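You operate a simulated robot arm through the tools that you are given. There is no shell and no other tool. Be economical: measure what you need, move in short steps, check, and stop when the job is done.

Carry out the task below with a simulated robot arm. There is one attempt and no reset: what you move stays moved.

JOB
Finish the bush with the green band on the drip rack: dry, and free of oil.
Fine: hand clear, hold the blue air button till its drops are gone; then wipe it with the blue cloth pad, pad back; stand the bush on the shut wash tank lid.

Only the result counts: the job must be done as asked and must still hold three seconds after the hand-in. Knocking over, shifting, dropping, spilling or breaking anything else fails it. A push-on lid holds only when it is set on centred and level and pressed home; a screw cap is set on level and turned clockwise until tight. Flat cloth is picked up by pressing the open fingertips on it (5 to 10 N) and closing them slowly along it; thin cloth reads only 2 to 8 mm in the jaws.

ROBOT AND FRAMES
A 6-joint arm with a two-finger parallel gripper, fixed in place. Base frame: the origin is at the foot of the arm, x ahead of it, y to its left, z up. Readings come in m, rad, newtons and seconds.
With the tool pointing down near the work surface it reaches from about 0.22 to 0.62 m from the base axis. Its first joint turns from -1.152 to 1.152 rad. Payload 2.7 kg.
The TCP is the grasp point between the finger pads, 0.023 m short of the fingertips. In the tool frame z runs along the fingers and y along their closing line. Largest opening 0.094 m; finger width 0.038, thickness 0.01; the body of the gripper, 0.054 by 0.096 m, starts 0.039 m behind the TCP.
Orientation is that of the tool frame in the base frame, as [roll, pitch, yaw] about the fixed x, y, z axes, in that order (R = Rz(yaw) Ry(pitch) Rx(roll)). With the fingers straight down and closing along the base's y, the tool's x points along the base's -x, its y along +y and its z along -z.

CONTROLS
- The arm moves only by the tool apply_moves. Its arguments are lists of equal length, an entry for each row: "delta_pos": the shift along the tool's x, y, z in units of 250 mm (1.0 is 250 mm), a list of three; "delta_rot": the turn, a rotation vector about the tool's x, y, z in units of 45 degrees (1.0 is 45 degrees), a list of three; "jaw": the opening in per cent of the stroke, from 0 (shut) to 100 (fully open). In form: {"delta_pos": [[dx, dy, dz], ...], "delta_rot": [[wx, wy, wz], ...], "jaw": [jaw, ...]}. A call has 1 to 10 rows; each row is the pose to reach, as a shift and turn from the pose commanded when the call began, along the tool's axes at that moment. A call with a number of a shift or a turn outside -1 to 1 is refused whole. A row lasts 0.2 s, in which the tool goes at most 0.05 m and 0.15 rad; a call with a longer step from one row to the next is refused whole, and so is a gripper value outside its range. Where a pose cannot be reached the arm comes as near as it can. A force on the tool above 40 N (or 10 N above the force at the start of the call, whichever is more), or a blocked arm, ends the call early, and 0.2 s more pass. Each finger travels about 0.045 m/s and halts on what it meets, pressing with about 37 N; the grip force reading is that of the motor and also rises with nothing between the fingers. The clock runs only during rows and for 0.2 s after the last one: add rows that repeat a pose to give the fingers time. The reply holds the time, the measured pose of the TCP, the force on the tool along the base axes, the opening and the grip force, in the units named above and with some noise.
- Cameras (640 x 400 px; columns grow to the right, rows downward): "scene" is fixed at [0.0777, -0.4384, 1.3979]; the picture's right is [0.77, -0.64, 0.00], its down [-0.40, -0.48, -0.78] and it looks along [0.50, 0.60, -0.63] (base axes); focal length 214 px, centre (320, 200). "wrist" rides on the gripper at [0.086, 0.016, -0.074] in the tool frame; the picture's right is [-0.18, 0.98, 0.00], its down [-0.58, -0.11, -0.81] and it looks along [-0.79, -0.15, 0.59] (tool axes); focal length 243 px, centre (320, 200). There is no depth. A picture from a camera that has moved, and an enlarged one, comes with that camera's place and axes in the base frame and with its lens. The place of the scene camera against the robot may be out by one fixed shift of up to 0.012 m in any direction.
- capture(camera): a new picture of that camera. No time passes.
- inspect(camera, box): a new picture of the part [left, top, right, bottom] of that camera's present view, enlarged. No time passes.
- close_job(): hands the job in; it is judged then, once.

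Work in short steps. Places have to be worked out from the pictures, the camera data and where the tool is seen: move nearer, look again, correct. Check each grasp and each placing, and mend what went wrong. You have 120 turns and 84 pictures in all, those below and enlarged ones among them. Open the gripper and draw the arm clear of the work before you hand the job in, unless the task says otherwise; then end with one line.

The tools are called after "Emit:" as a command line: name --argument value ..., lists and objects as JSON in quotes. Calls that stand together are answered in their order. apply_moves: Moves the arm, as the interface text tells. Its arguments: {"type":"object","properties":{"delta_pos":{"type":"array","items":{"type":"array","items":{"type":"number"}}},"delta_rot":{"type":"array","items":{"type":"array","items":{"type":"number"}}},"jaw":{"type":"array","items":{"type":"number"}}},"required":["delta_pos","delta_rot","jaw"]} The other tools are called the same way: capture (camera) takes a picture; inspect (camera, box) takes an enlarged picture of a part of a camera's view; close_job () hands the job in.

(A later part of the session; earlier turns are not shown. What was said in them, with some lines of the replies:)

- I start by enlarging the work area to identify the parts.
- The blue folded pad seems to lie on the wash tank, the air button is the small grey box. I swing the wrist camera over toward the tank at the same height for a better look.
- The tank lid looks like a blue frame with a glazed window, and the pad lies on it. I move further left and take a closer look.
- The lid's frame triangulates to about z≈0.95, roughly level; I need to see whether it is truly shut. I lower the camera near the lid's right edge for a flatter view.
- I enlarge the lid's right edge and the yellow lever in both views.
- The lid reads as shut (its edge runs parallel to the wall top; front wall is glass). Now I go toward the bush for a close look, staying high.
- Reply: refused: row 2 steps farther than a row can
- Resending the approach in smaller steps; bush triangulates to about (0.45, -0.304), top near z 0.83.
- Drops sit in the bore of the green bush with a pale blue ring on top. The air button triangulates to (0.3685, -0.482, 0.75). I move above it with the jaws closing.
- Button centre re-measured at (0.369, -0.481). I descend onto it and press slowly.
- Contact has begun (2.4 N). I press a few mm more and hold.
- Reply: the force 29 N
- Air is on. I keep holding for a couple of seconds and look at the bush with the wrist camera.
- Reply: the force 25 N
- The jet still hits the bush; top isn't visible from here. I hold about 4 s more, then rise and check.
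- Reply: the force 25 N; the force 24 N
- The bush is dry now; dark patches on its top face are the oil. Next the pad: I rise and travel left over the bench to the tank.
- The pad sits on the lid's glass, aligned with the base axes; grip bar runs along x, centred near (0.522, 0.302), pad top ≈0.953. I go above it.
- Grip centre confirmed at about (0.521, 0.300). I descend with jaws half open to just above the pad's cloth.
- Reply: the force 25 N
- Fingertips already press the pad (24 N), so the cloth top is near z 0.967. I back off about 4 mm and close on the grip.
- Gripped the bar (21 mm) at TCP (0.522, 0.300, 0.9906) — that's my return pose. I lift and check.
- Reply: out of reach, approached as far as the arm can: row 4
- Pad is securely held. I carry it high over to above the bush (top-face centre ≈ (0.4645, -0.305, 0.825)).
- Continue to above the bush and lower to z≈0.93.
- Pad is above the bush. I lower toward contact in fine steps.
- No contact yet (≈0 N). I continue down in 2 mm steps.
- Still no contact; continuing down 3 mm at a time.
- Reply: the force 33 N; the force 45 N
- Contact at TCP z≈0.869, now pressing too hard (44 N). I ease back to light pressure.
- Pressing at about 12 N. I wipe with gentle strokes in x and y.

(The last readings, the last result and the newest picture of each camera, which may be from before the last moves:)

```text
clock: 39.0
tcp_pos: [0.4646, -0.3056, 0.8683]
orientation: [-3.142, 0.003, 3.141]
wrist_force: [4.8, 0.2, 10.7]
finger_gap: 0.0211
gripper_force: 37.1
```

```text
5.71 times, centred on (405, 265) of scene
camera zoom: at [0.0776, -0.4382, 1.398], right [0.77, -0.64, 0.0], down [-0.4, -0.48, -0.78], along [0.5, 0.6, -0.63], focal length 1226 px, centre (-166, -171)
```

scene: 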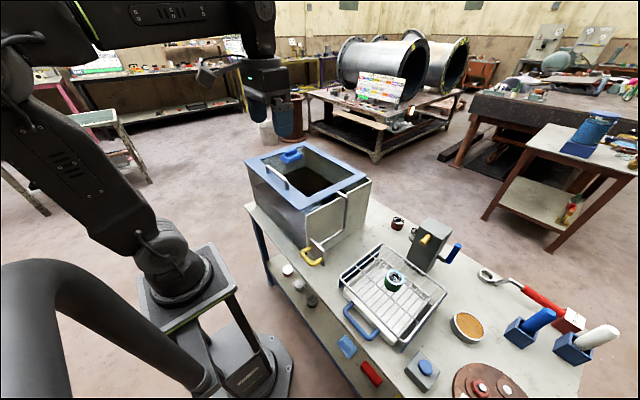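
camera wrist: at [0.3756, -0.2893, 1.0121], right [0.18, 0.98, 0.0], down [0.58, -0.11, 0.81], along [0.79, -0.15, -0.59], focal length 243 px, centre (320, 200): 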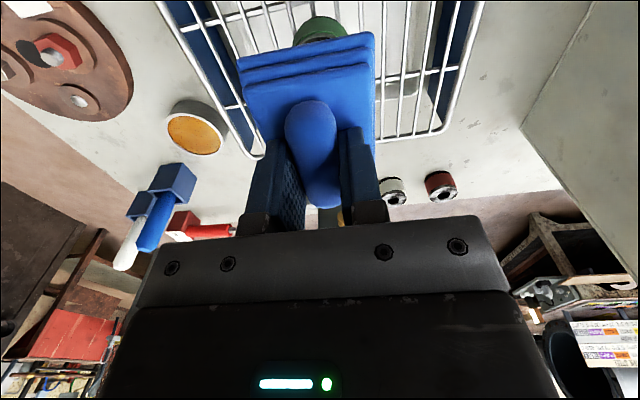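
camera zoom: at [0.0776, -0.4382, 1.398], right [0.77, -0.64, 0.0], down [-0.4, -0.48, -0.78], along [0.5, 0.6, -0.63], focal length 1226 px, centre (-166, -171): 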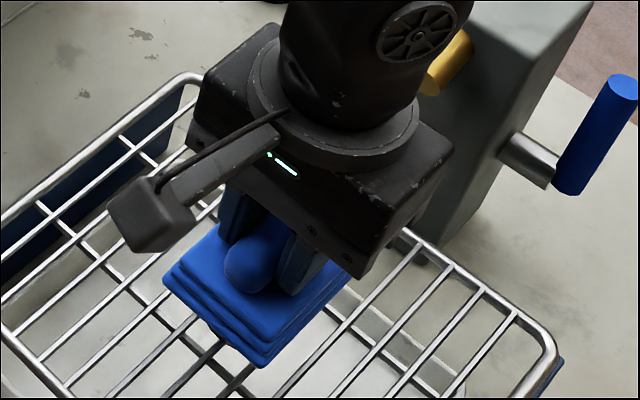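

Next y strokes and another x pass, then I lift to look.

Emit:
apply_moves --delta_pos '[[0, 0.03, 0], [0, 0.055, 0], [0, 0.03, 0], [0, 0, 0], [0, -0.03, 0], [0, -0.055, 0], [0, -0.03, 0], [0, 0, 0], [0.05, 0, 0], [0, 0, 0]]' --delta_rot '[[0, 0, 0], [0, 0, 0], [0, 0, 0], [0, 0, 0], [0, 0, 0], [0, 0, 0], [0, 0, 0], [0, 0, 0], [0, 0, 0], [0, 0, 0]]' --jaw '[0, 0, 0, 0, 0, 0, 0, 0, 0, 0]'

Emit:
apply_moves --delta_pos '[[0, 0, -0.05], [0.05, 0, -0.2], [0.2, 0, -0.3], [0.39, 0, -0.33]]' --delta_rot '[[0, 0, 0], [0, 0, 0], [0, 0, 0], [0, 0, 0]]' --jaw '[0, 0, 0, 0]'

Emit:
capture --camera "wrist"

Emit:
inspect --camera "scene" --box '[360, 240, 440, 310]'

```text
clock: 41.2
tcp_pos: [0.4631, -0.3052, 0.8679]
orientation: [3.14, -0.002, 3.141]
wrist_force: [-3.6, 0.0, 4.0]
finger_gap: 0.0211
gripper_force: 37.1
```

```text
clock: 42.2
tcp_pos: [0.3641, -0.3043, 0.9527]
orientation: [-3.141, -0.001, -3.141]
wrist_force: [0.0, -0.3, -0.8]
finger_gap: 0.0212
gripper_force: 37.1
```

```text
46 pictures are left
camera wrist: at [0.2776, -0.2884, 1.0266], right [0.18, 0.98, 0.0], down [0.58, -0.11, 0.81], along [0.79, -0.15, -0.59], focal length 243 px, centre (320, 200)
```

wrist: 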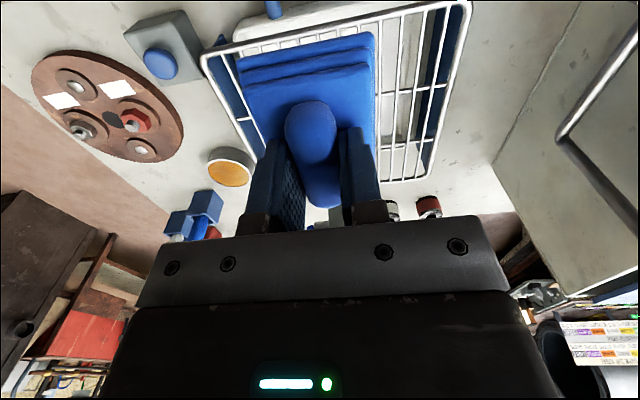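

```text
5.71 times, centred on (400, 275) of scene
camera zoom: at [0.0777, -0.4384, 1.3979], right [0.77, -0.64, 0.0], down [-0.4, -0.48, -0.78], along [0.5, 0.6, -0.63], focal length 1226 px, centre (-137, -229)
```

zoom: 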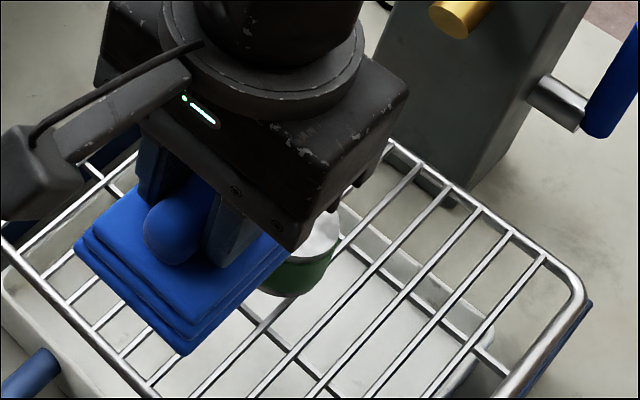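

The visible part of the top is already bright. I move the hand aside to see the whole bush.

Emit:
apply_moves --delta_pos '[[0, 0.19, -0.05], [0, 0.38, -0.1], [0, 0.57, -0.15], [0, 0.7, -0.2]]' --delta_rot '[[0, 0, 0], [0, 0, 0], [0, 0, 0], [0, 0, 0]]' --jaw '[0, 0, 0, 0]'

Emit:
inspect --camera "scene" --box '[370, 255, 420, 305]'

Emit:
capture --camera "wrist"

```text
clock: 43.2
tcp_pos: [0.3662, -0.1306, 1.0009]
orientation: [3.141, -0.001, 3.141]
wrist_force: [0.4, -0.6, -0.3]
finger_gap: 0.0211
gripper_force: 37.2
```

```text
8.00 times, centred on (395, 280) of scene
camera zoom: at [0.0776, -0.4384, 1.3979], right [0.77, -0.64, 0.0], down [-0.4, -0.48, -0.78], along [0.5, 0.6, -0.63], focal length 1716 px, centre (-280, -440)
```

zoom: 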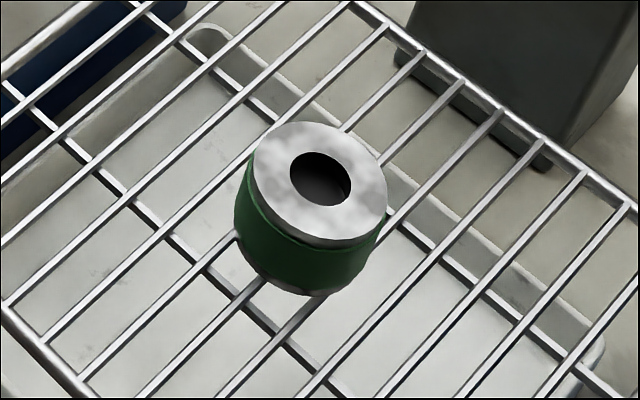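

```text
43 pictures are left
camera wrist: at [0.2792, -0.1147, 1.0748], right [0.19, 0.98, 0.0], down [0.58, -0.11, 0.81], along [0.79, -0.15, -0.59], focal length 243 px, centre (320, 200)
```

wrist: 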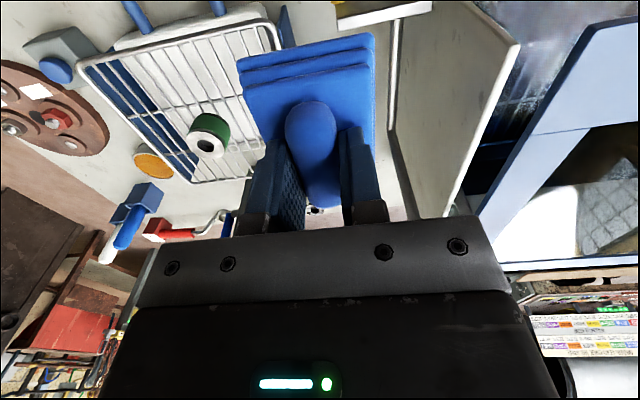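

Emit:
inspect --camera "wrist" --box '[180, 100, 240, 170]'

```text
5.71 times, centred on (210, 135) of wrist
camera zoom: at [0.2792, -0.1147, 1.0748], right [0.19, 0.98, 0.0], down [0.58, -0.11, 0.81], along [0.79, -0.15, -0.59], focal length 1386 px, centre (949, 571)
```

zoom: 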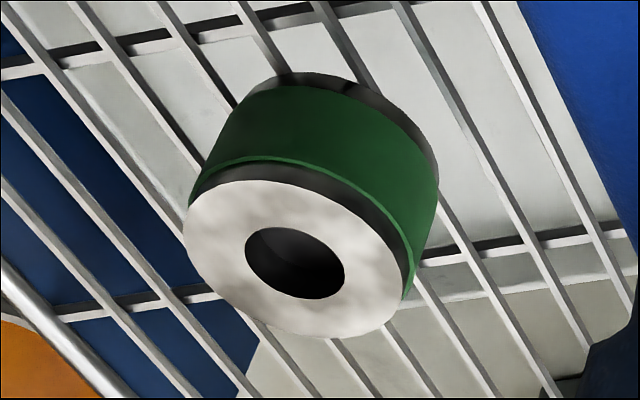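

The top is much cleaner but still faintly mottled; I'll wipe again to be sure. Returning the pad over the bush.

Emit:
apply_moves --delta_pos '[[0, -0.19, 0.05], [0, -0.38, 0.1], [-0.05, -0.56, 0.1], [-0.2, -0.69, 0.1], [-0.38, -0.7, 0.15], [-0.394, -0.7, 0.3], [-0.394, -0.7, 0.42], [-0.394, -0.7, 0.5]]' --delta_rot '[[0, 0, 0], [0, 0, 0], [0, 0, 0], [0, 0, 0], [0, 0, 0], [0, 0, 0], [0, 0, 0], [0, 0, 0]]' --jaw '[0, 0, 0, 0, 0, 0, 0, 0]'

Emit:
apply_moves --delta_pos '[[0, 0, 0.01], [0, 0, 0.02], [0, 0, 0.02]]' --delta_rot '[[0, 0, 0], [0, 0, 0], [0, 0, 0]]' --jaw '[0, 0, 0]'

```text
clock: 45.0
tcp_pos: [0.4657, -0.3058, 0.876]
orientation: [-3.141, 0.0, 3.14]
wrist_force: [0.0, 0.0, -0.5]
finger_gap: 0.0213
gripper_force: 37.0
```

```text
clock: 45.8
tcp_pos: [0.466, -0.3053, 0.871]
orientation: [-3.141, -0.001, 3.141]
wrist_force: [0.6, -0.2, -1.2]
finger_gap: 0.0213
gripper_force: 37.2
```

Not yet touching; 3.5 mm lower should give light pressure.

Emit:
apply_moves --delta_pos '[[0, 0, 0.008], [0, 0, 0.014], [0, 0, 0.014]]' --delta_rot '[[0, 0, 0], [0, 0, 0], [0, 0, 0]]' --jaw '[0, 0, 0]'

```text
clock: 46.6
tcp_pos: [0.467, -0.3067, 0.8682]
orientation: [-3.139, 0.003, 3.141]
wrist_force: [-3.8, 0.7, 9.2]
finger_gap: 0.0214
gripper_force: 37.4
```

Good, 9 N. I do two wiping cycles covering both directions.

Emit:
apply_moves --delta_pos '[[0.03, 0, 0], [0.06, 0.02, 0], [0.03, 0.045, 0], [0, 0.055, 0], [-0.03, 0.045, 0], [-0.05, 0, 0], [-0.03, -0.045, 0], [0, -0.055, 0], [0.03, -0.045, 0], [0, 0, 0]]' --delta_rot '[[0, 0, 0], [0, 0, 0], [0, 0, 0], [0, 0, 0], [0, 0, 0], [0, 0, 0], [0, 0, 0], [0, 0, 0], [0, 0, 0], [0, 0, 0]]' --jaw '[0, 0, 0, 0, 0, 0, 0, 0, 0, 0]'

Emit:
apply_moves --delta_pos '[[0.03, 0, 0], [0.06, 0, 0], [0.03, 0, 0], [0, 0, 0], [-0.03, 0, 0], [-0.05, 0, 0], [-0.03, 0, 0], [0, 0, 0], [0, 0.05, 0], [0, 0, 0]]' --delta_rot '[[0, 0, 0], [0, 0, 0], [0, 0, 0], [0, 0, 0], [0, 0, 0], [0, 0, 0], [0, 0, 0], [0, 0, 0], [0, 0, 0], [0, 0, 0]]' --jaw '[0, 0, 0, 0, 0, 0, 0, 0, 0, 0]'

Emit:
apply_moves --delta_pos '[[0, 0, -0.05], [0.05, 0, -0.2], [0.2, 0.05, -0.3], [0.35, 0.15, -0.33], [0.39, 0.33, -0.4], [0.39, 0.51, -0.45], [0.39, 0.69, -0.5]]' --delta_rot '[[0, 0, 0], [0, 0, 0], [0, 0, 0], [0, 0, 0], [0, 0, 0], [0, 0, 0], [0, 0, 0]]' --jaw '[0, 0, 0, 0, 0, 0, 0]'

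Emit:
inspect --camera "wrist" --box '[180, 100, 240, 170]'

Emit:
inspect --camera "scene" --box '[370, 255, 420, 305]'

```text
clock: 48.8
tcp_pos: [0.4638, -0.3071, 0.8674]
orientation: [-3.14, 0.001, -3.141]
wrist_force: [-5.2, -8.0, 20.6]
finger_gap: 0.0212
gripper_force: 36.7
```

```text
clock: 51.0
tcp_pos: [0.4673, -0.3029, 0.868]
orientation: [3.139, 0.002, -3.139]
wrist_force: [1.2, 12.0, 25.9]
finger_gap: 0.0213
gripper_force: 37.0
```

```text
clock: 52.6
tcp_pos: [0.3674, -0.1339, 0.9901]
orientation: [-3.141, 0.001, 3.141]
wrist_force: [0.1, -0.6, -0.6]
finger_gap: 0.0212
gripper_force: 37.2
```

```text
5.71 times, centred on (210, 135) of wrist
camera zoom: at [0.2803, -0.118, 1.0648], right [0.18, 0.98, 0.0], down [0.58, -0.11, 0.81], along [0.79, -0.15, -0.59], focal length 1386 px, centre (949, 571)
```

zoom: 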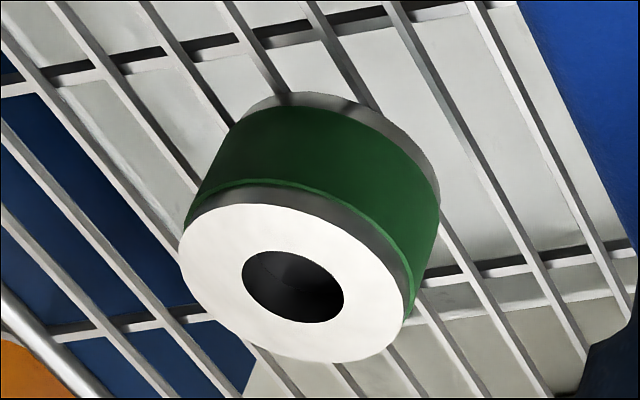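

```text
8.00 times, centred on (395, 280) of scene
camera zoom: at [0.0776, -0.4384, 1.3979], right [0.77, -0.64, 0.0], down [-0.4, -0.48, -0.78], along [0.5, 0.6, -0.63], focal length 1716 px, centre (-280, -440)
```

zoom: 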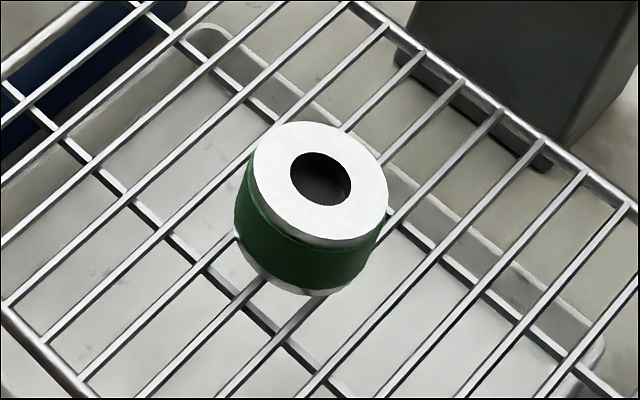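

The top face is now uniformly clean. I carry the pad back toward its place on the lid.

Emit:
apply_moves --delta_pos '[[0, 0, -0.18], [0, 0.0, -0.36], [0, 0.19, -0.38], [0, 0.38, -0.38], [0, 0.57, -0.38], [-0.05, 0.76, -0.38], [-0.1, 0.95, -0.38]]' --delta_rot '[[0, 0, 0], [0, 0, 0], [0, 0, 0], [0, 0, 0], [0, 0, 0], [0, 0, 0], [0, 0, 0]]' --jaw '[0, 0, 0, 0, 0, 0, 0]'

Emit:
apply_moves --delta_pos '[[-0.1, 0.15, 0], [-0.2, 0.3, 0], [-0.3, 0.46, 0], [-0.4, 0.6, 0], [-0.51, 0.74, 0], [-0.515, 0.78, 0.1], [-0.515, 0.78, 0.25], [-0.515, 0.78, 0.32]]' --delta_rot '[[0, 0, 0], [0, 0, 0], [0, 0, 0], [0, 0, 0], [0, 0, 0], [0, 0, 0], [0, 0, 0], [0, 0, 0]]' --jaw '[0, 0, 0, 0, 0, 0, 0, 0]'

```text
clock: 54.2
tcp_pos: [0.395, 0.1044, 1.0875]
orientation: [-3.141, 0.0, 3.14]
wrist_force: [0.2, -0.5, -0.7]
finger_gap: 0.0212
gripper_force: 37.3
```

```text
clock: 56.0
tcp_pos: [0.5214, 0.2996, 1.0068]
orientation: [-3.141, 0.001, 3.141]
wrist_force: [-0.1, -0.1, -0.7]
finger_gap: 0.0212
gripper_force: 36.7
```

Just above the resting spot. I lower to z≈0.991 and check the contact force.

Emit:
apply_moves --delta_pos '[[0, 0.002, 0.03], [0, 0.002, 0.052], [0, 0.002, 0.06], [0, 0.002, 0.066], [0, 0.002, 0.066]]' --delta_rot '[[0, 0, 0], [0, 0, 0], [0, 0, 0], [0, 0, 0], [0, 0, 0]]' --jaw '[0, 0, 0, 0, 0]'

```text
clock: 57.2
tcp_pos: [0.5228, 0.3009, 0.9889]
orientation: [3.141, 0.001, 3.142]
wrist_force: [-1.1, 0.1, 1.5]
finger_gap: 0.0214
gripper_force: 37.4
```

Contact is just made at the original height. I open the jaws and rise straight up.

Emit:
apply_moves --delta_pos '[[0, 0, 0.004], [0, 0, 0.004], [0, 0, 0.004], [0, 0, -0.02], [0, 0, -0.12], [0, 0, -0.3]]' --delta_rot '[[0, 0, 0], [0, 0, 0], [0, 0, 0], [0, 0, 0], [0, 0, 0], [0, 0, 0]]' --jaw '[0, 50, 55, 55, 60, 60]'

Emit:
inspect --camera "scene" --box '[240, 110, 400, 240]'

Emit:
capture --camera "wrist"

```text
clock: 58.6
tcp_pos: [0.5216, 0.2998, 1.0654]
orientation: [-3.139, -0.001, 3.141]
wrist_force: [0.1, 0.1, -0.8]
finger_gap: 0.0565
gripper_force: 0.0
```

```text
3.08 times, centred on (320, 175) of scene
camera zoom: at [0.0777, -0.4384, 1.3979], right [0.77, -0.64, 0.0], down [-0.4, -0.48, -0.78], along [0.5, 0.6, -0.63], focal length 660 px, centre (320, 277)
```

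zoom: 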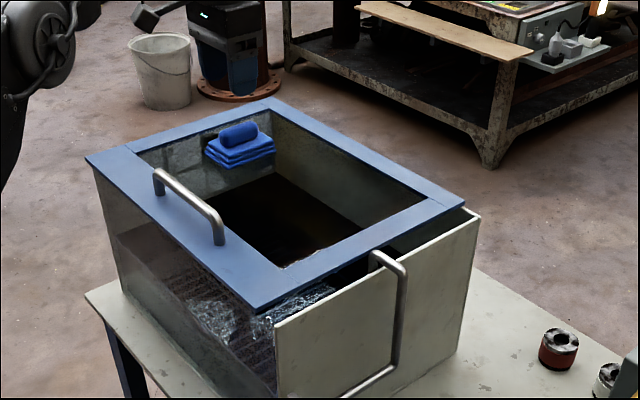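

```text
38 pictures are left
camera wrist: at [0.434, 0.3159, 1.1396], right [0.18, 0.98, 0.0], down [0.58, -0.11, 0.81], along [0.79, -0.15, -0.59], focal length 243 px, centre (320, 200)
```

wrist: 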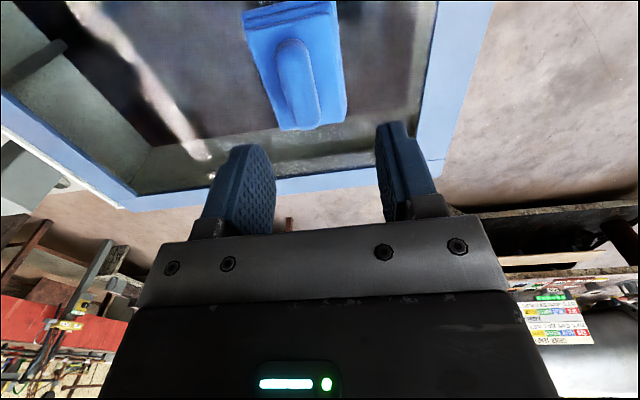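

The pad ended about 15 mm toward −y of its original spot (a fingertip dragged it during opening). I'll regrasp slightly higher and set it back exactly.

Emit:
apply_moves --delta_pos '[[0, -0.06, 0.1], [0, -0.06, 0.2], [0, -0.06, 0.26], [0, -0.06, 0.28], [0, -0.06, 0.28]]' --delta_rot '[[0, 0, 0], [0, 0, 0], [0, 0, 0], [0, 0, 0], [0, 0, 0]]' --jaw '[50, 50, 50, 50, 50]'

Emit:
capture --camera "wrist"

```text
clock: 59.8
tcp_pos: [0.5219, 0.2859, 0.9954]
orientation: [3.141, 0.001, -3.141]
wrist_force: [-0.1, 0.1, 0.2]
finger_gap: 0.0471
gripper_force: 0.0
```

```text
37 pictures are left
camera wrist: at [0.4349, 0.3013, 1.0698], right [0.18, 0.98, 0.0], down [0.58, -0.11, 0.81], along [0.79, -0.15, -0.59], focal length 243 px, centre (320, 200)
```

wrist: 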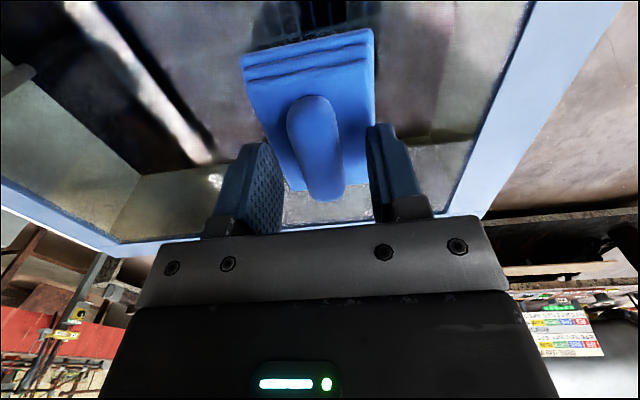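

Centred on the grip. Close, lift slightly, shift 14.5 mm in +y, and lower.

Emit:
apply_moves --delta_pos '[[0, 0, 0], [0, 0, 0], [0, 0, 0], [0, 0, -0.02], [0, 0, -0.04], [0, 0.03, -0.04], [0, 0.058, -0.04], [0, 0.058, -0.02], [0, 0.058, -0.006], [0, 0.058, -0.002]]' --delta_rot '[[0, 0, 0], [0, 0, 0], [0, 0, 0], [0, 0, 0], [0, 0, 0], [0, 0, 0], [0, 0, 0], [0, 0, 0], [0, 0, 0], [0, 0, 0]]' --jaw '[0, 0, 0, 0, 0, 0, 0, 0, 0, 0]'

Emit:
apply_moves --delta_pos '[[0, 0, 0.002], [0, 0, 0.002]]' --delta_rot '[[0, 0, 0], [0, 0, 0]]' --jaw '[0, 0]'

```text
clock: 62.0
tcp_pos: [0.5221, 0.3006, 0.9959]
orientation: [3.141, 0.001, 3.14]
wrist_force: [0.1, 0.6, -0.2]
finger_gap: 0.0214
gripper_force: 37.1
```

```text
clock: 62.6
tcp_pos: [0.5218, 0.2996, 0.9955]
orientation: [3.141, -0.001, 3.142]
wrist_force: [0.1, 0.6, -0.8]
finger_gap: 0.0212
gripper_force: 36.6
```

Still carrying its weight; lower another 1 mm and release gradually.

Emit:
apply_moves --delta_pos '[[0, 0, 0.004], [0, 0, 0.004], [0, 0, 0.004], [0, 0, 0.004], [0, 0, 0.004], [0, 0, 0.004]]' --delta_rot '[[0, 0, 0], [0, 0, 0], [0, 0, 0], [0, 0, 0], [0, 0, 0], [0, 0, 0]]' --jaw '[0, 26, 30, 40, 50, 50]'

Emit:
capture --camera "wrist"

```text
clock: 64.0
tcp_pos: [0.5231, 0.3, 0.9947]
orientation: [3.141, 0.001, -3.141]
wrist_force: [0.0, 0.1, 0.6]
finger_gap: 0.0472
gripper_force: 0.1
```

```text
36 pictures are left
camera wrist: at [0.4343, 0.3154, 1.0696], right [0.18, 0.98, 0.0], down [0.58, -0.11, 0.81], along [0.79, -0.15, -0.59], focal length 243 px, centre (320, 200)
```

wrist: 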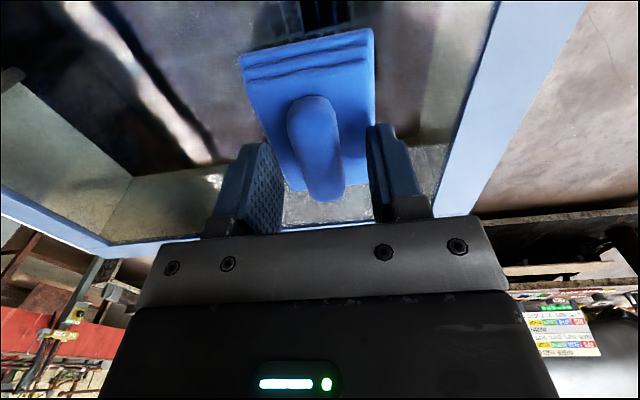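

The pad now sits centred at its original spot. I rise and head back to the bush.

Emit:
apply_moves --delta_pos '[[0, 0, -0.1], [0, 0, -0.28], [0.15, -0.12, -0.38], [0.25, -0.28, -0.4], [0.3, -0.46, -0.4], [0.33, -0.65, -0.4], [0.33, -0.84, -0.4], [0.33, -1.0, -0.4]]' --delta_rot '[[0, 0, 0], [0, 0, 0], [0, 0, 0], [0, 0, 0], [0, 0, 0], [0, 0, 0], [0, 0, 0], [0, 0, 0]]' --jaw '[50, 80, 80, 80, 80, 80, 80, 80]'

Emit:
inspect --camera "scene" --box '[260, 130, 330, 180]'

Emit:
apply_moves --delta_pos '[[0, -0.18, 0], [0, -0.36, 0], [0, -0.54, 0], [0, -0.72, 0], [0, -0.9, 0], [0, -1.0, 0]]' --delta_rot '[[0, 0, 0], [0, 0, 0], [0, 0, 0], [0, 0, 0], [0, 0, 0], [0, 0, 0]]' --jaw '[80, 80, 80, 80, 80, 80]'

```text
refused: row 3 steps farther than a row can; nothing moved
```

```text
8.00 times, centred on (295, 155) of scene
camera zoom: at [0.0777, -0.4384, 1.3979], right [0.77, -0.64, 0.0], down [-0.4, -0.48, -0.78], along [0.5, 0.6, -0.63], focal length 1716 px, centre (520, 560)
```

zoom: 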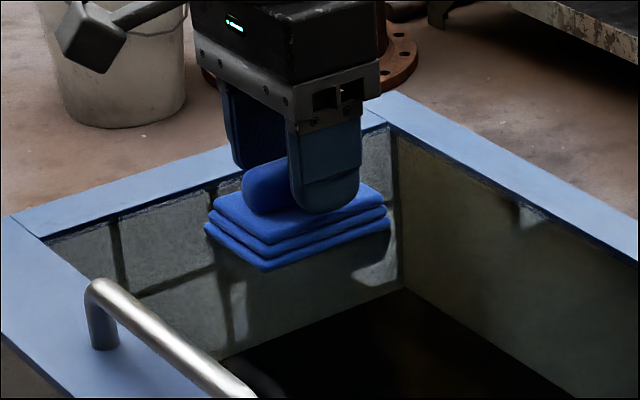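

```text
clock: 65.4
tcp_pos: [0.5223, 0.0502, 0.9936]
orientation: [3.141, 0.0, -3.141]
wrist_force: [0.4, 0.2, 0.2]
finger_gap: 0.0754
gripper_force: 0.7
```

The lift was refused and the second move ran at low height — the pad may have been dragged. I look before moving anything.

Emit:
capture --camera "scene"

Emit:
capture --camera "wrist"

Emit:
inspect --camera "scene" --box '[250, 120, 380, 220]'

```text
34 pictures are left
```

scene: 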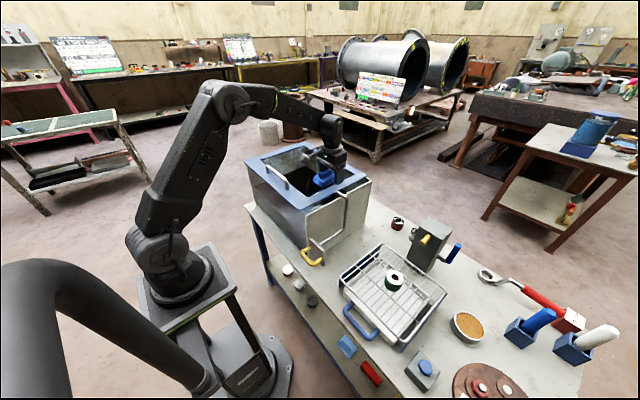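

```text
33 pictures are left
camera wrist: at [0.4342, 0.0648, 1.0675], right [0.18, 0.98, 0.0], down [0.58, -0.11, 0.81], along [0.79, -0.15, -0.59], focal length 243 px, centre (320, 200)
```

wrist: 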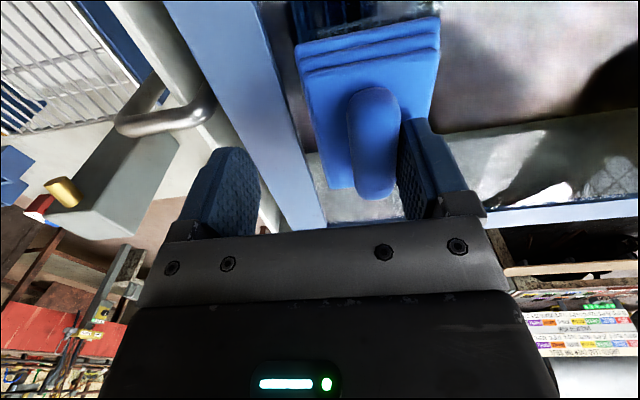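

```text
4.00 times, centred on (315, 170) of scene
camera zoom: at [0.0777, -0.4384, 1.3979], right [0.77, -0.64, 0.0], down [-0.4, -0.48, -0.78], along [0.5, 0.6, -0.63], focal length 858 px, centre (340, 320)
```

zoom: 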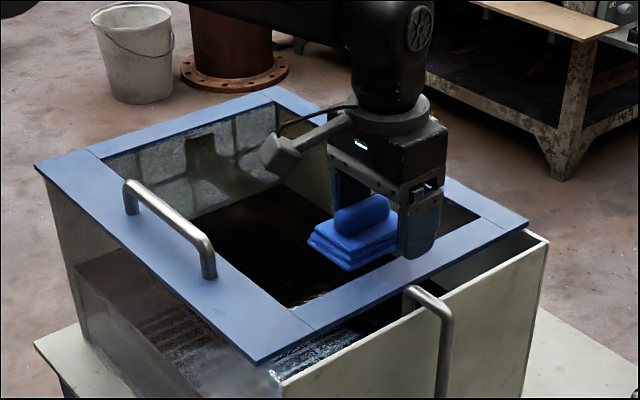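

The pad was only slid along the glass, upright and intact. I centre on its grip, close, lift, and will carry it back to its spot.

Emit:
apply_moves --delta_pos '[[0, 0.06, 0], [0, 0.105, 0], [0, 0.105, 0], [0, 0.105, 0], [0, 0.105, 0], [0, 0.105, 0]]' --delta_rot '[[0, 0, 0], [0, 0, 0], [0, 0, 0], [0, 0, 0], [0, 0, 0], [0, 0, 0]]' --jaw '[80, 80, 0, 0, 0, 0]'

Emit:
apply_moves --delta_pos '[[0, 0, 0], [0, 0, -0.06], [0, 0, -0.12]]' --delta_rot '[[0, 0, 0], [0, 0, 0], [0, 0, 0]]' --jaw '[0, 0, 0]'

Emit:
capture --camera "wrist"

```text
clock: 66.8
tcp_pos: [0.5221, 0.0767, 0.9933]
orientation: [3.141, 0.0, 3.142]
wrist_force: [-0.1, -0.1, 0.8]
finger_gap: 0.0211
gripper_force: 37.0
```

```text
clock: 67.6
tcp_pos: [0.5217, 0.0755, 1.0247]
orientation: [3.141, 0.0, -3.14]
wrist_force: [0.1, 0.2, -0.6]
finger_gap: 0.0211
gripper_force: 37.0
```

```text
31 pictures are left
camera wrist: at [0.4329, 0.0923, 1.0998], right [0.18, 0.98, 0.0], down [0.58, -0.11, 0.81], along [0.79, -0.15, -0.59], focal length 243 px, centre (320, 200)
```

wrist: 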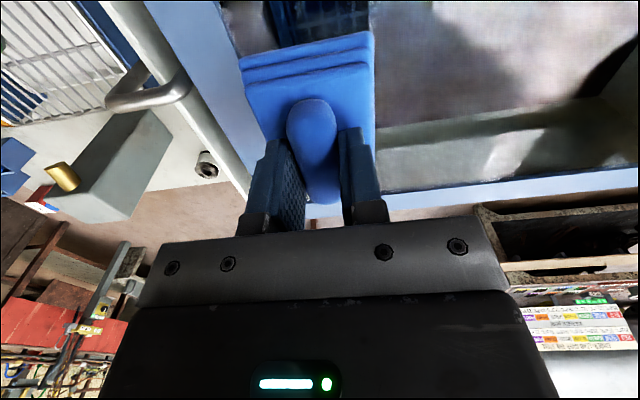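

Held squarely. I carry it 0.2245 m in +y.

Emit:
apply_moves --delta_pos '[[0, 0.18, 0], [0, 0.36, 0], [0, 0.54, 0], [0, 0.72, 0], [0, 0.898, 0], [0, 0.898, 0.06], [0, 0.898, 0.1]]' --delta_rot '[[0, 0, 0], [0, 0, 0], [0, 0, 0], [0, 0, 0], [0, 0, 0], [0, 0, 0], [0, 0, 0]]' --jaw '[0, 0, 0, 0, 0, 0, 0]'

```text
clock: 69.2
tcp_pos: [0.5213, 0.2992, 1.0012]
orientation: [3.142, 0.001, 3.14]
wrist_force: [-0.6, -0.7, -1.3]
finger_gap: 0.0214
gripper_force: 37.0
```

Emit:
apply_moves --delta_pos '[[0.0, 0.003, 0.014], [0.0, 0.003, 0.024], [0, 0.003, 0.026], [0, 0.003, 0.026]]' --delta_rot '[[0, 0, 0], [0, 0, 0], [0, 0, 0], [0, 0, 0]]' --jaw '[0, 0, 0, 0]'

```text
clock: 70.2
tcp_pos: [0.5223, 0.3013, 0.9935]
orientation: [3.141, 0.0, -3.141]
wrist_force: [-0.6, -0.1, -0.6]
finger_gap: 0.0212
gripper_force: 36.8
```

At the resting height, about as when regrasped (0.9935). I release gradually and check before lifting.

Emit:
apply_moves --delta_pos '[[0, 0, 0.003], [0, 0, 0.003], [0, 0, 0.003], [0, 0, 0.003], [0, 0, 0.003], [0, 0, 0.003]]' --delta_rot '[[0, 0, 0], [0, 0, 0], [0, 0, 0], [0, 0, 0], [0, 0, 0], [0, 0, 0]]' --jaw '[0, 26, 30, 40, 50, 50]'

Emit:
apply_moves --delta_pos '[[0, 0, -0.05], [0, 0, -0.2], [0, 0, -0.35]]' --delta_rot '[[0, 0, 0], [0, 0, 0], [0, 0, 0]]' --jaw '[50, 50, 50]'

Emit:
inspect --camera "scene" --box '[260, 130, 330, 180]'

```text
clock: 71.6
tcp_pos: [0.5217, 0.3012, 0.9919]
orientation: [3.141, -0.001, 3.141]
wrist_force: [0.0, -0.7, -0.6]
finger_gap: 0.047
gripper_force: 0.1
```

```text
clock: 72.4
tcp_pos: [0.5228, 0.3013, 1.0814]
orientation: [-3.141, -0.001, -3.141]
wrist_force: [-0.1, -0.3, 0.0]
finger_gap: 0.0472
gripper_force: 0.0
```

```text
8.00 times, centred on (295, 155) of scene
camera zoom: at [0.0777, -0.4384, 1.3979], right [0.77, -0.64, 0.0], down [-0.4, -0.48, -0.78], along [0.5, 0.6, -0.63], focal length 1716 px, centre (520, 560)
```

zoom: 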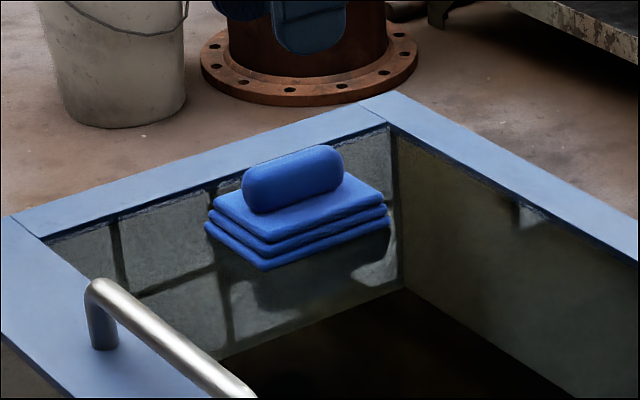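

The pad is back within ~4 mm of its original spot. Now back to the bush, staying high (z 1.08).

Emit:
apply_moves --delta_pos '[[0.1, -0.15, 0], [0.2, -0.3, 0], [0.25, -0.46, 0], [0.25, -0.65, 0], [0.25, -0.84, 0], [0.25, -1.0, 0]]' --delta_rot '[[0, 0, 0], [0, 0, 0], [0, 0, 0], [0, 0, 0], [0, 0, 0], [0, 0, 0]]' --jaw '[80, 80, 80, 80, 80, 80]'

```text
clock: 73.8
tcp_pos: [0.4586, 0.0512, 1.0801]
orientation: [3.141, -0.001, -3.141]
wrist_force: [0.5, -0.2, -0.5]
finger_gap: 0.0755
gripper_force: 0.1
```

Emit:
apply_moves --delta_pos '[[0.02, -0.19, 0], [0.04, -0.38, 0], [0.1, -0.56, 0], [0.2, -0.72, 0], [0.3, -0.88, 0], [0.3, -1.0, 0]]' --delta_rot '[[0, 0, 0], [0, 0, 0], [0, 0, 0], [0, 0, 0], [0, 0, 0], [0, 0, 0]]' --jaw '[100, 100, 100, 100, 100, 100]'

Emit:
apply_moves --delta_pos '[[0, -0.18, 0], [0, -0.36, 0], [0, -0.42, 0.15], [0, -0.42, 0.33], [0, -0.42, 0.5]]' --delta_rot '[[0, 0, 0], [0, 0, 0], [0, 0, 0], [0, 0, 0], [0, 0, 0]]' --jaw '[100, 100, 100, 100, 100]'

Emit:
capture --camera "wrist"

```text
clock: 75.2
tcp_pos: [0.3853, -0.1994, 1.0806]
orientation: [-3.141, 0.001, -3.141]
wrist_force: [-0.7, -0.1, 0.5]
finger_gap: 0.0941
gripper_force: 0.1
```

```text
clock: 76.4
tcp_pos: [0.3851, -0.3043, 0.9543]
orientation: [-3.141, 0.0, 3.141]
wrist_force: [0.2, -0.1, -0.1]
finger_gap: 0.0941
gripper_force: 0.2
```

```text
29 pictures are left
camera wrist: at [0.2972, -0.2885, 1.0297], right [0.18, 0.98, 0.0], down [0.58, -0.11, 0.81], along [0.79, -0.15, -0.59], focal length 243 px, centre (320, 200)
```

wrist: 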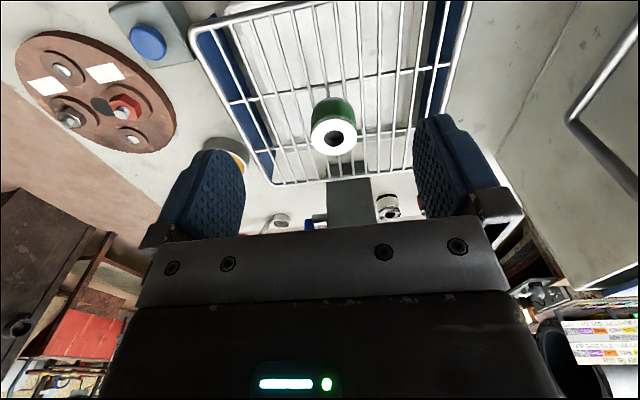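

Bush confirmed at (0.465, -0.305). I move over it and lower around it.

Emit:
apply_moves --delta_pos '[[-0.16, -0.003, 0], [-0.32, -0.003, 0], [-0.32, -0.003, 0.15], [-0.32, -0.003, 0.3], [-0.32, -0.003, 0.42], [-0.32, -0.003, 0.5]]' --delta_rot '[[0, 0, 0], [0, 0, 0], [0, 0, 0], [0, 0, 0], [0, 0, 0], [0, 0, 0]]' --jaw '[100, 100, 100, 100, 100, 100]'

Emit:
inspect --camera "scene" --box '[360, 240, 440, 310]'

Emit:
capture --camera "wrist"

```text
clock: 77.8
tcp_pos: [0.4642, -0.3046, 0.8295]
orientation: [-3.141, 0.0, 3.14]
wrist_force: [-0.4, -1.2, -0.8]
finger_gap: 0.0942
gripper_force: 0.1
```

```text
5.71 times, centred on (400, 275) of scene
camera zoom: at [0.0777, -0.4384, 1.3979], right [0.77, -0.64, 0.0], down [-0.4, -0.48, -0.78], along [0.5, 0.6, -0.63], focal length 1226 px, centre (-137, -229)
```

zoom: 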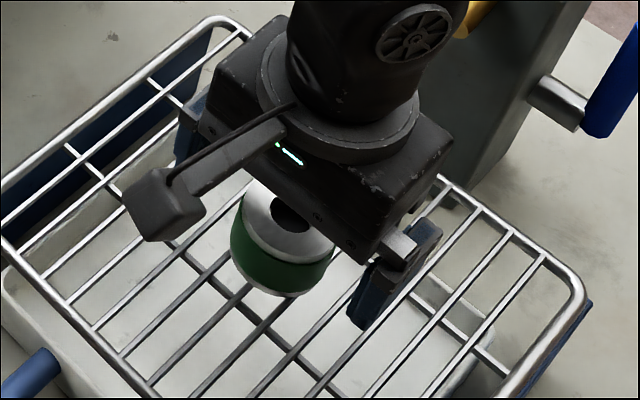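

```text
27 pictures are left
camera wrist: at [0.3768, -0.2879, 0.9048], right [0.18, 0.98, 0.0], down [0.58, -0.11, 0.81], along [0.79, -0.15, -0.59], focal length 243 px, centre (320, 200)
```

wrist: 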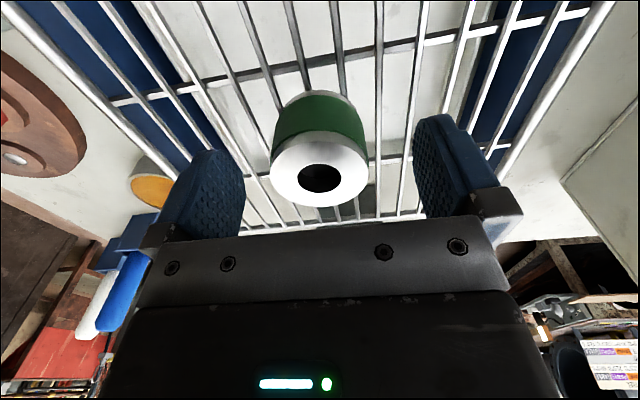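

Centred between the fingers. I lower 10 mm more and close.

Emit:
apply_moves --delta_pos '[[0, 0, 0.04], [0, 0, 0.04], [0, 0, 0.04], [0, 0, 0.04], [0, 0, 0.04], [0, 0, 0.04]]' --delta_rot '[[0, 0, 0], [0, 0, 0], [0, 0, 0], [0, 0, 0], [0, 0, 0], [0, 0, 0]]' --jaw '[100, 60, 40, 30, 30, 30]'

```text
clock: 79.2
tcp_pos: [0.4651, -0.3041, 0.8196]
orientation: [3.14, 0.0, -3.141]
wrist_force: [0.2, -0.2, 1.3]
finger_gap: 0.0483
gripper_force: 36.8
```

Gripped the bush (48 mm). I lift a little and check.

Emit:
apply_moves --delta_pos '[[0, 0, -0.08], [0.1, 0, -0.25], [0.15, 0, -0.44], [0.15, 0, -0.63], [0.15, 0, -0.82], [0.15, 0, -1.0]]' --delta_rot '[[0, 0, 0], [0, 0, 0], [0, 0, 0], [0, 0, 0], [0, 0, 0], [0, 0, 0]]' --jaw '[30, 30, 30, 30, 30, 30]'

Emit:
capture --camera "scene"

Emit:
capture --camera "wrist"

```text
clock: 80.6
tcp_pos: [0.4255, -0.3032, 1.0697]
orientation: [-3.142, 0.0, 3.141]
wrist_force: [-0.1, 0.4, -2.4]
finger_gap: 0.048
gripper_force: 37.1
```

```text
26 pictures are left
```

scene: 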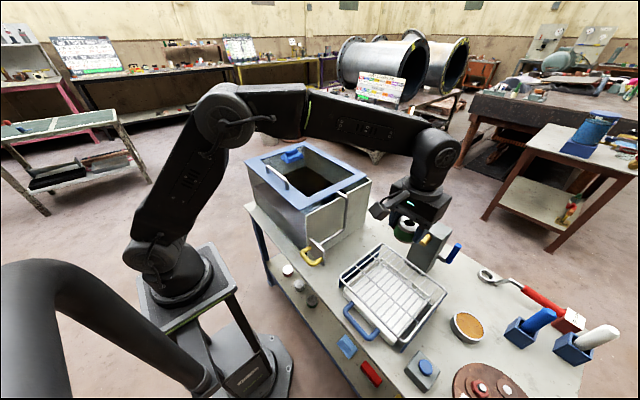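

```text
25 pictures are left
camera wrist: at [0.3368, -0.2883, 1.1451], right [0.18, 0.98, 0.0], down [0.58, -0.11, 0.81], along [0.79, -0.15, -0.59], focal length 243 px, centre (320, 200)
```

wrist: 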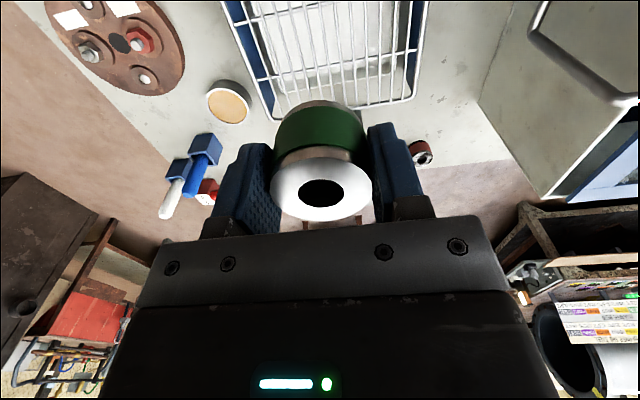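

Bush held upright. I carry it high to above the lid window around (0.50, 0.13), clear of the pad and handle.

Emit:
apply_moves --delta_pos '[[0, 0.12, -0.1], [0, 0.3, -0.1], [0, 0.49, -0.1], [0, 0.68, -0.1], [0, 0.87, -0.1], [0, 1.0, -0.1]]' --delta_rot '[[0, 0, 0], [0, 0, 0], [0, 0, 0], [0, 0, 0], [0, 0, 0], [0, 0, 0]]' --jaw '[30, 30, 30, 30, 30, 30]'

Emit:
apply_moves --delta_pos '[[-0.05, 0.18, 0], [-0.1, 0.36, 0], [-0.15, 0.54, 0], [-0.22, 0.72, 0], [-0.3, 0.73, 0.1], [-0.3, 0.73, 0.26]]' --delta_rot '[[0, 0, 0], [0, 0, 0], [0, 0, 0], [0, 0, 0], [0, 0, 0], [0, 0, 0]]' --jaw '[30, 30, 30, 30, 30, 30]'

Emit:
inspect --camera "scene" --box '[240, 120, 400, 220]'

Emit:
capture --camera "wrist"

```text
clock: 82.0
tcp_pos: [0.4272, -0.0544, 1.0944]
orientation: [3.141, 0.001, -3.14]
wrist_force: [0.5, 1.6, -2.4]
finger_gap: 0.0481
gripper_force: 37.0
```

```text
clock: 83.4
tcp_pos: [0.503, 0.1292, 1.0308]
orientation: [3.141, 0.002, 3.141]
wrist_force: [-0.4, 1.0, -3.5]
finger_gap: 0.048
gripper_force: 37.3
```

```text
4.00 times, centred on (320, 170) of scene
camera zoom: at [0.0777, -0.4383, 1.3979], right [0.77, -0.64, 0.0], down [-0.4, -0.48, -0.78], along [0.5, 0.6, -0.63], focal length 858 px, centre (320, 320)
```

zoom: 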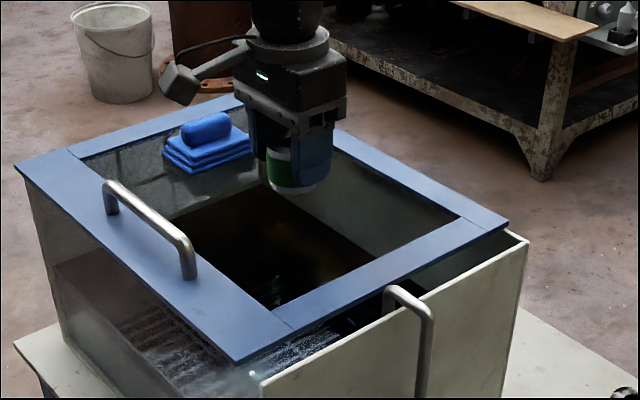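

```text
23 pictures are left
camera wrist: at [0.4153, 0.145, 1.1054], right [0.18, 0.98, 0.0], down [0.58, -0.11, 0.81], along [0.79, -0.15, -0.59], focal length 243 px, centre (320, 200)
```

wrist: 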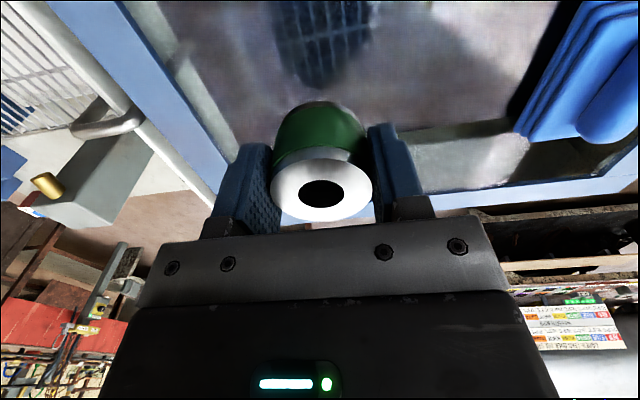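

The reflection confirms solid glass below. I lower to z≈0.995, then feel for contact.

Emit:
apply_moves --delta_pos '[[0, 0, 0.07], [0, 0, 0.13], [0, 0, 0.15]]' --delta_rot '[[0, 0, 0], [0, 0, 0], [0, 0, 0]]' --jaw '[30, 30, 30]'

Emit:
apply_moves --delta_pos '[[0, 0, 0.008], [0, 0, 0.016], [0, 0, 0.016]]' --delta_rot '[[0, 0, 0], [0, 0, 0], [0, 0, 0]]' --jaw '[30, 30, 30]'

Emit:
inspect --camera "scene" --box '[290, 135, 350, 175]'

```text
clock: 84.2
tcp_pos: [0.5021, 0.1288, 0.9924]
orientation: [-3.141, 0.0, -3.141]
wrist_force: [-0.2, 0.3, -3.1]
finger_gap: 0.0479
gripper_force: 37.1
```

```text
clock: 85.0
tcp_pos: [0.5015, 0.1286, 0.989]
orientation: [3.141, 0.0, -3.141]
wrist_force: [0.5, -0.2, -3.4]
finger_gap: 0.048
gripper_force: 37.0
```

```text
10.00 times, centred on (320, 155) of scene
camera zoom: at [0.0777, -0.4383, 1.3979], right [0.77, -0.64, 0.0], down [-0.4, -0.48, -0.78], along [0.5, 0.6, -0.63], focal length 2145 px, centre (320, 650)
```

zoom: 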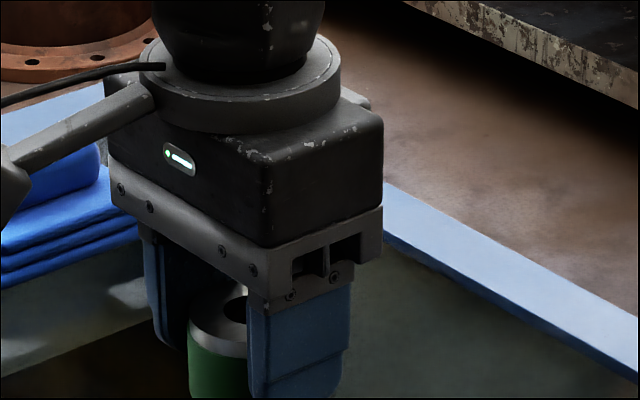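

Still carrying full weight; continue down in small steps.

Emit:
apply_moves --delta_pos '[[0, 0, 0.008], [0, 0, 0.016], [0, 0, 0.016]]' --delta_rot '[[0, 0, 0], [0, 0, 0], [0, 0, 0]]' --jaw '[30, 30, 30]'

Emit:
apply_moves --delta_pos '[[0, 0, 0.006], [0, 0, 0.012], [0, 0, 0.012]]' --delta_rot '[[0, 0, 0], [0, 0, 0], [0, 0, 0]]' --jaw '[30, 30, 30]'

```text
clock: 85.8
tcp_pos: [0.5022, 0.128, 0.9848]
orientation: [3.141, 0.0, 3.141]
wrist_force: [-0.4, -0.8, -2.8]
finger_gap: 0.0481
gripper_force: 37.0
```

```text
clock: 86.6
tcp_pos: [0.5033, 0.128, 0.9825]
orientation: [-3.14, 0.002, -3.141]
wrist_force: [-0.9, -1.3, 1.3]
finger_gap: 0.048
gripper_force: 37.1
```

Contact with the glass felt (+1.3 N vs −3 N hanging). I open the jaws slowly and check.

Emit:
apply_moves --delta_pos '[[0, 0, 0], [0, 0, 0], [0, 0, 0], [0, 0, 0], [0, 0, 0], [0, 0, 0]]' --delta_rot '[[0, 0, 0], [0, 0, 0], [0, 0, 0], [0, 0, 0], [0, 0, 0], [0, 0, 0]]' --jaw '[52, 56, 65, 80, 100, 100]'

Emit:
capture --camera "wrist"

```text
clock: 88.0
tcp_pos: [0.5021, 0.1292, 0.9827]
orientation: [-3.141, 0.0, -3.141]
wrist_force: [-0.7, 0.7, 0.0]
finger_gap: 0.0942
gripper_force: 0.0
```

```text
21 pictures are left
camera wrist: at [0.4143, 0.1442, 1.0568], right [0.18, 0.98, 0.0], down [0.58, -0.11, 0.81], along [0.79, -0.15, -0.59], focal length 243 px, centre (320, 200)
```

wrist: 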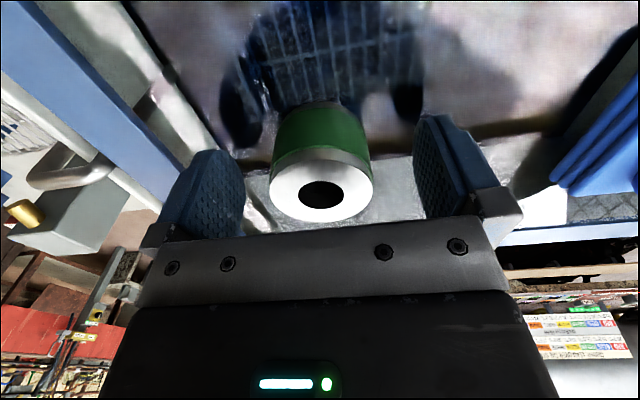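

The bush stands free on the lid. I rise straight up.

Emit:
apply_moves --delta_pos '[[0, 0, -0.1], [0, 0, -0.28], [0, 0, -0.46], [0, 0, -0.6]]' --delta_rot '[[0, 0, 0], [0, 0, 0], [0, 0, 0], [0, 0, 0]]' --jaw '[100, 100, 100, 100]'

```text
clock: 89.0
tcp_pos: [0.5014, 0.1274, 1.1321]
orientation: [-3.141, 0.0, -3.141]
wrist_force: [0.4, -0.1, -0.5]
finger_gap: 0.0942
gripper_force: 0.0
```

Now withdraw the arm toward the base and inspect the result.

Emit:
apply_moves --delta_pos '[[0.18, 0, -0.05], [0.36, 0, -0.1], [0.54, 0, -0.15], [0.72, 0, -0.2]]' --delta_rot '[[0, 0, 0], [0, 0, 0], [0, 0, 0], [0, 0, 0]]' --jaw '[100, 100, 100, 100]'

Emit:
capture --camera "scene"

Emit:
inspect --camera "scene" --box '[260, 130, 380, 215]'

Emit:
capture --camera "wrist"

```text
clock: 90.0
tcp_pos: [0.3216, 0.1285, 1.1821]
orientation: [-3.141, 0.0, 3.142]
wrist_force: [0.3, -0.6, 0.0]
finger_gap: 0.094
gripper_force: 0.1
```

```text
20 pictures are left
```

scene: 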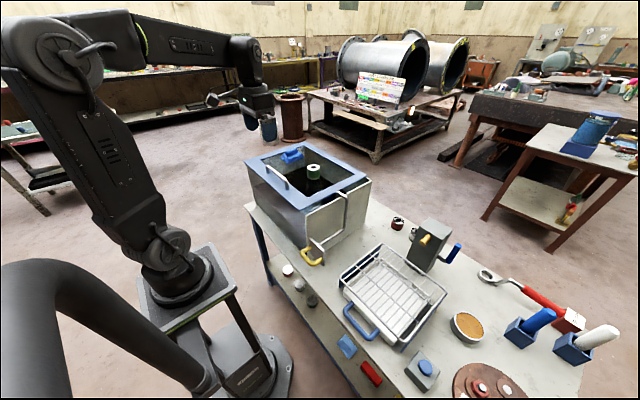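

```text
4.71 times, centred on (320, 172) of scene
camera zoom: at [0.0777, -0.4384, 1.3979], right [0.77, -0.64, 0.0], down [-0.4, -0.48, -0.78], along [0.5, 0.6, -0.63], focal length 1009 px, centre (320, 329)
```

zoom: 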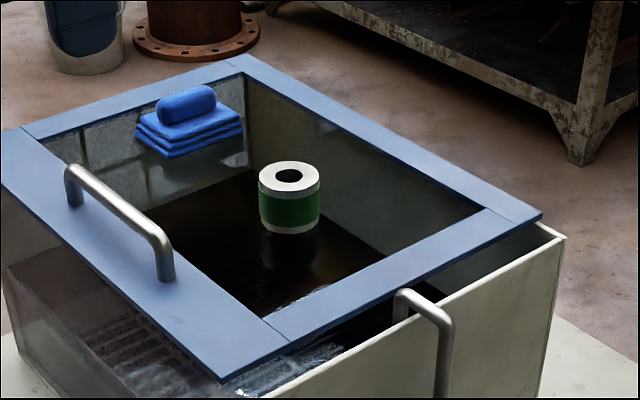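

```text
18 pictures are left
camera wrist: at [0.2335, 0.1438, 1.257], right [0.18, 0.98, 0.0], down [0.58, -0.11, 0.81], along [0.79, -0.15, -0.59], focal length 243 px, centre (320, 200)
```

wrist: 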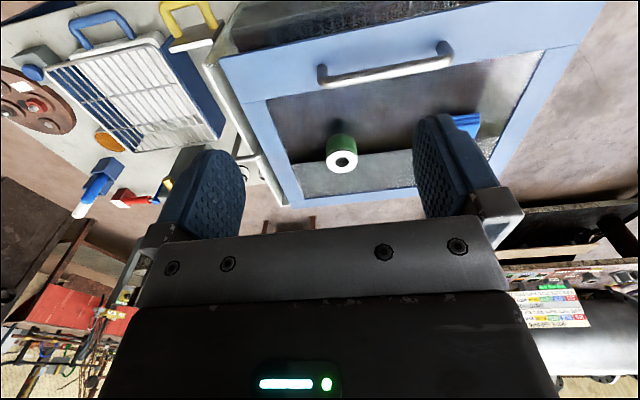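

The bush stands dry and clean on the shut lid, the pad is in its place, the rest looks untouched and the arm is clear. I hand in.

Emit:
close_job

```text
The job is handed in.
```

The green-banded bush is air-dried, wiped free of oil and standing on the shut wash tank lid. I slid the pad along the lid by accident on the way, then set it back within about 4 mm of its original spot.
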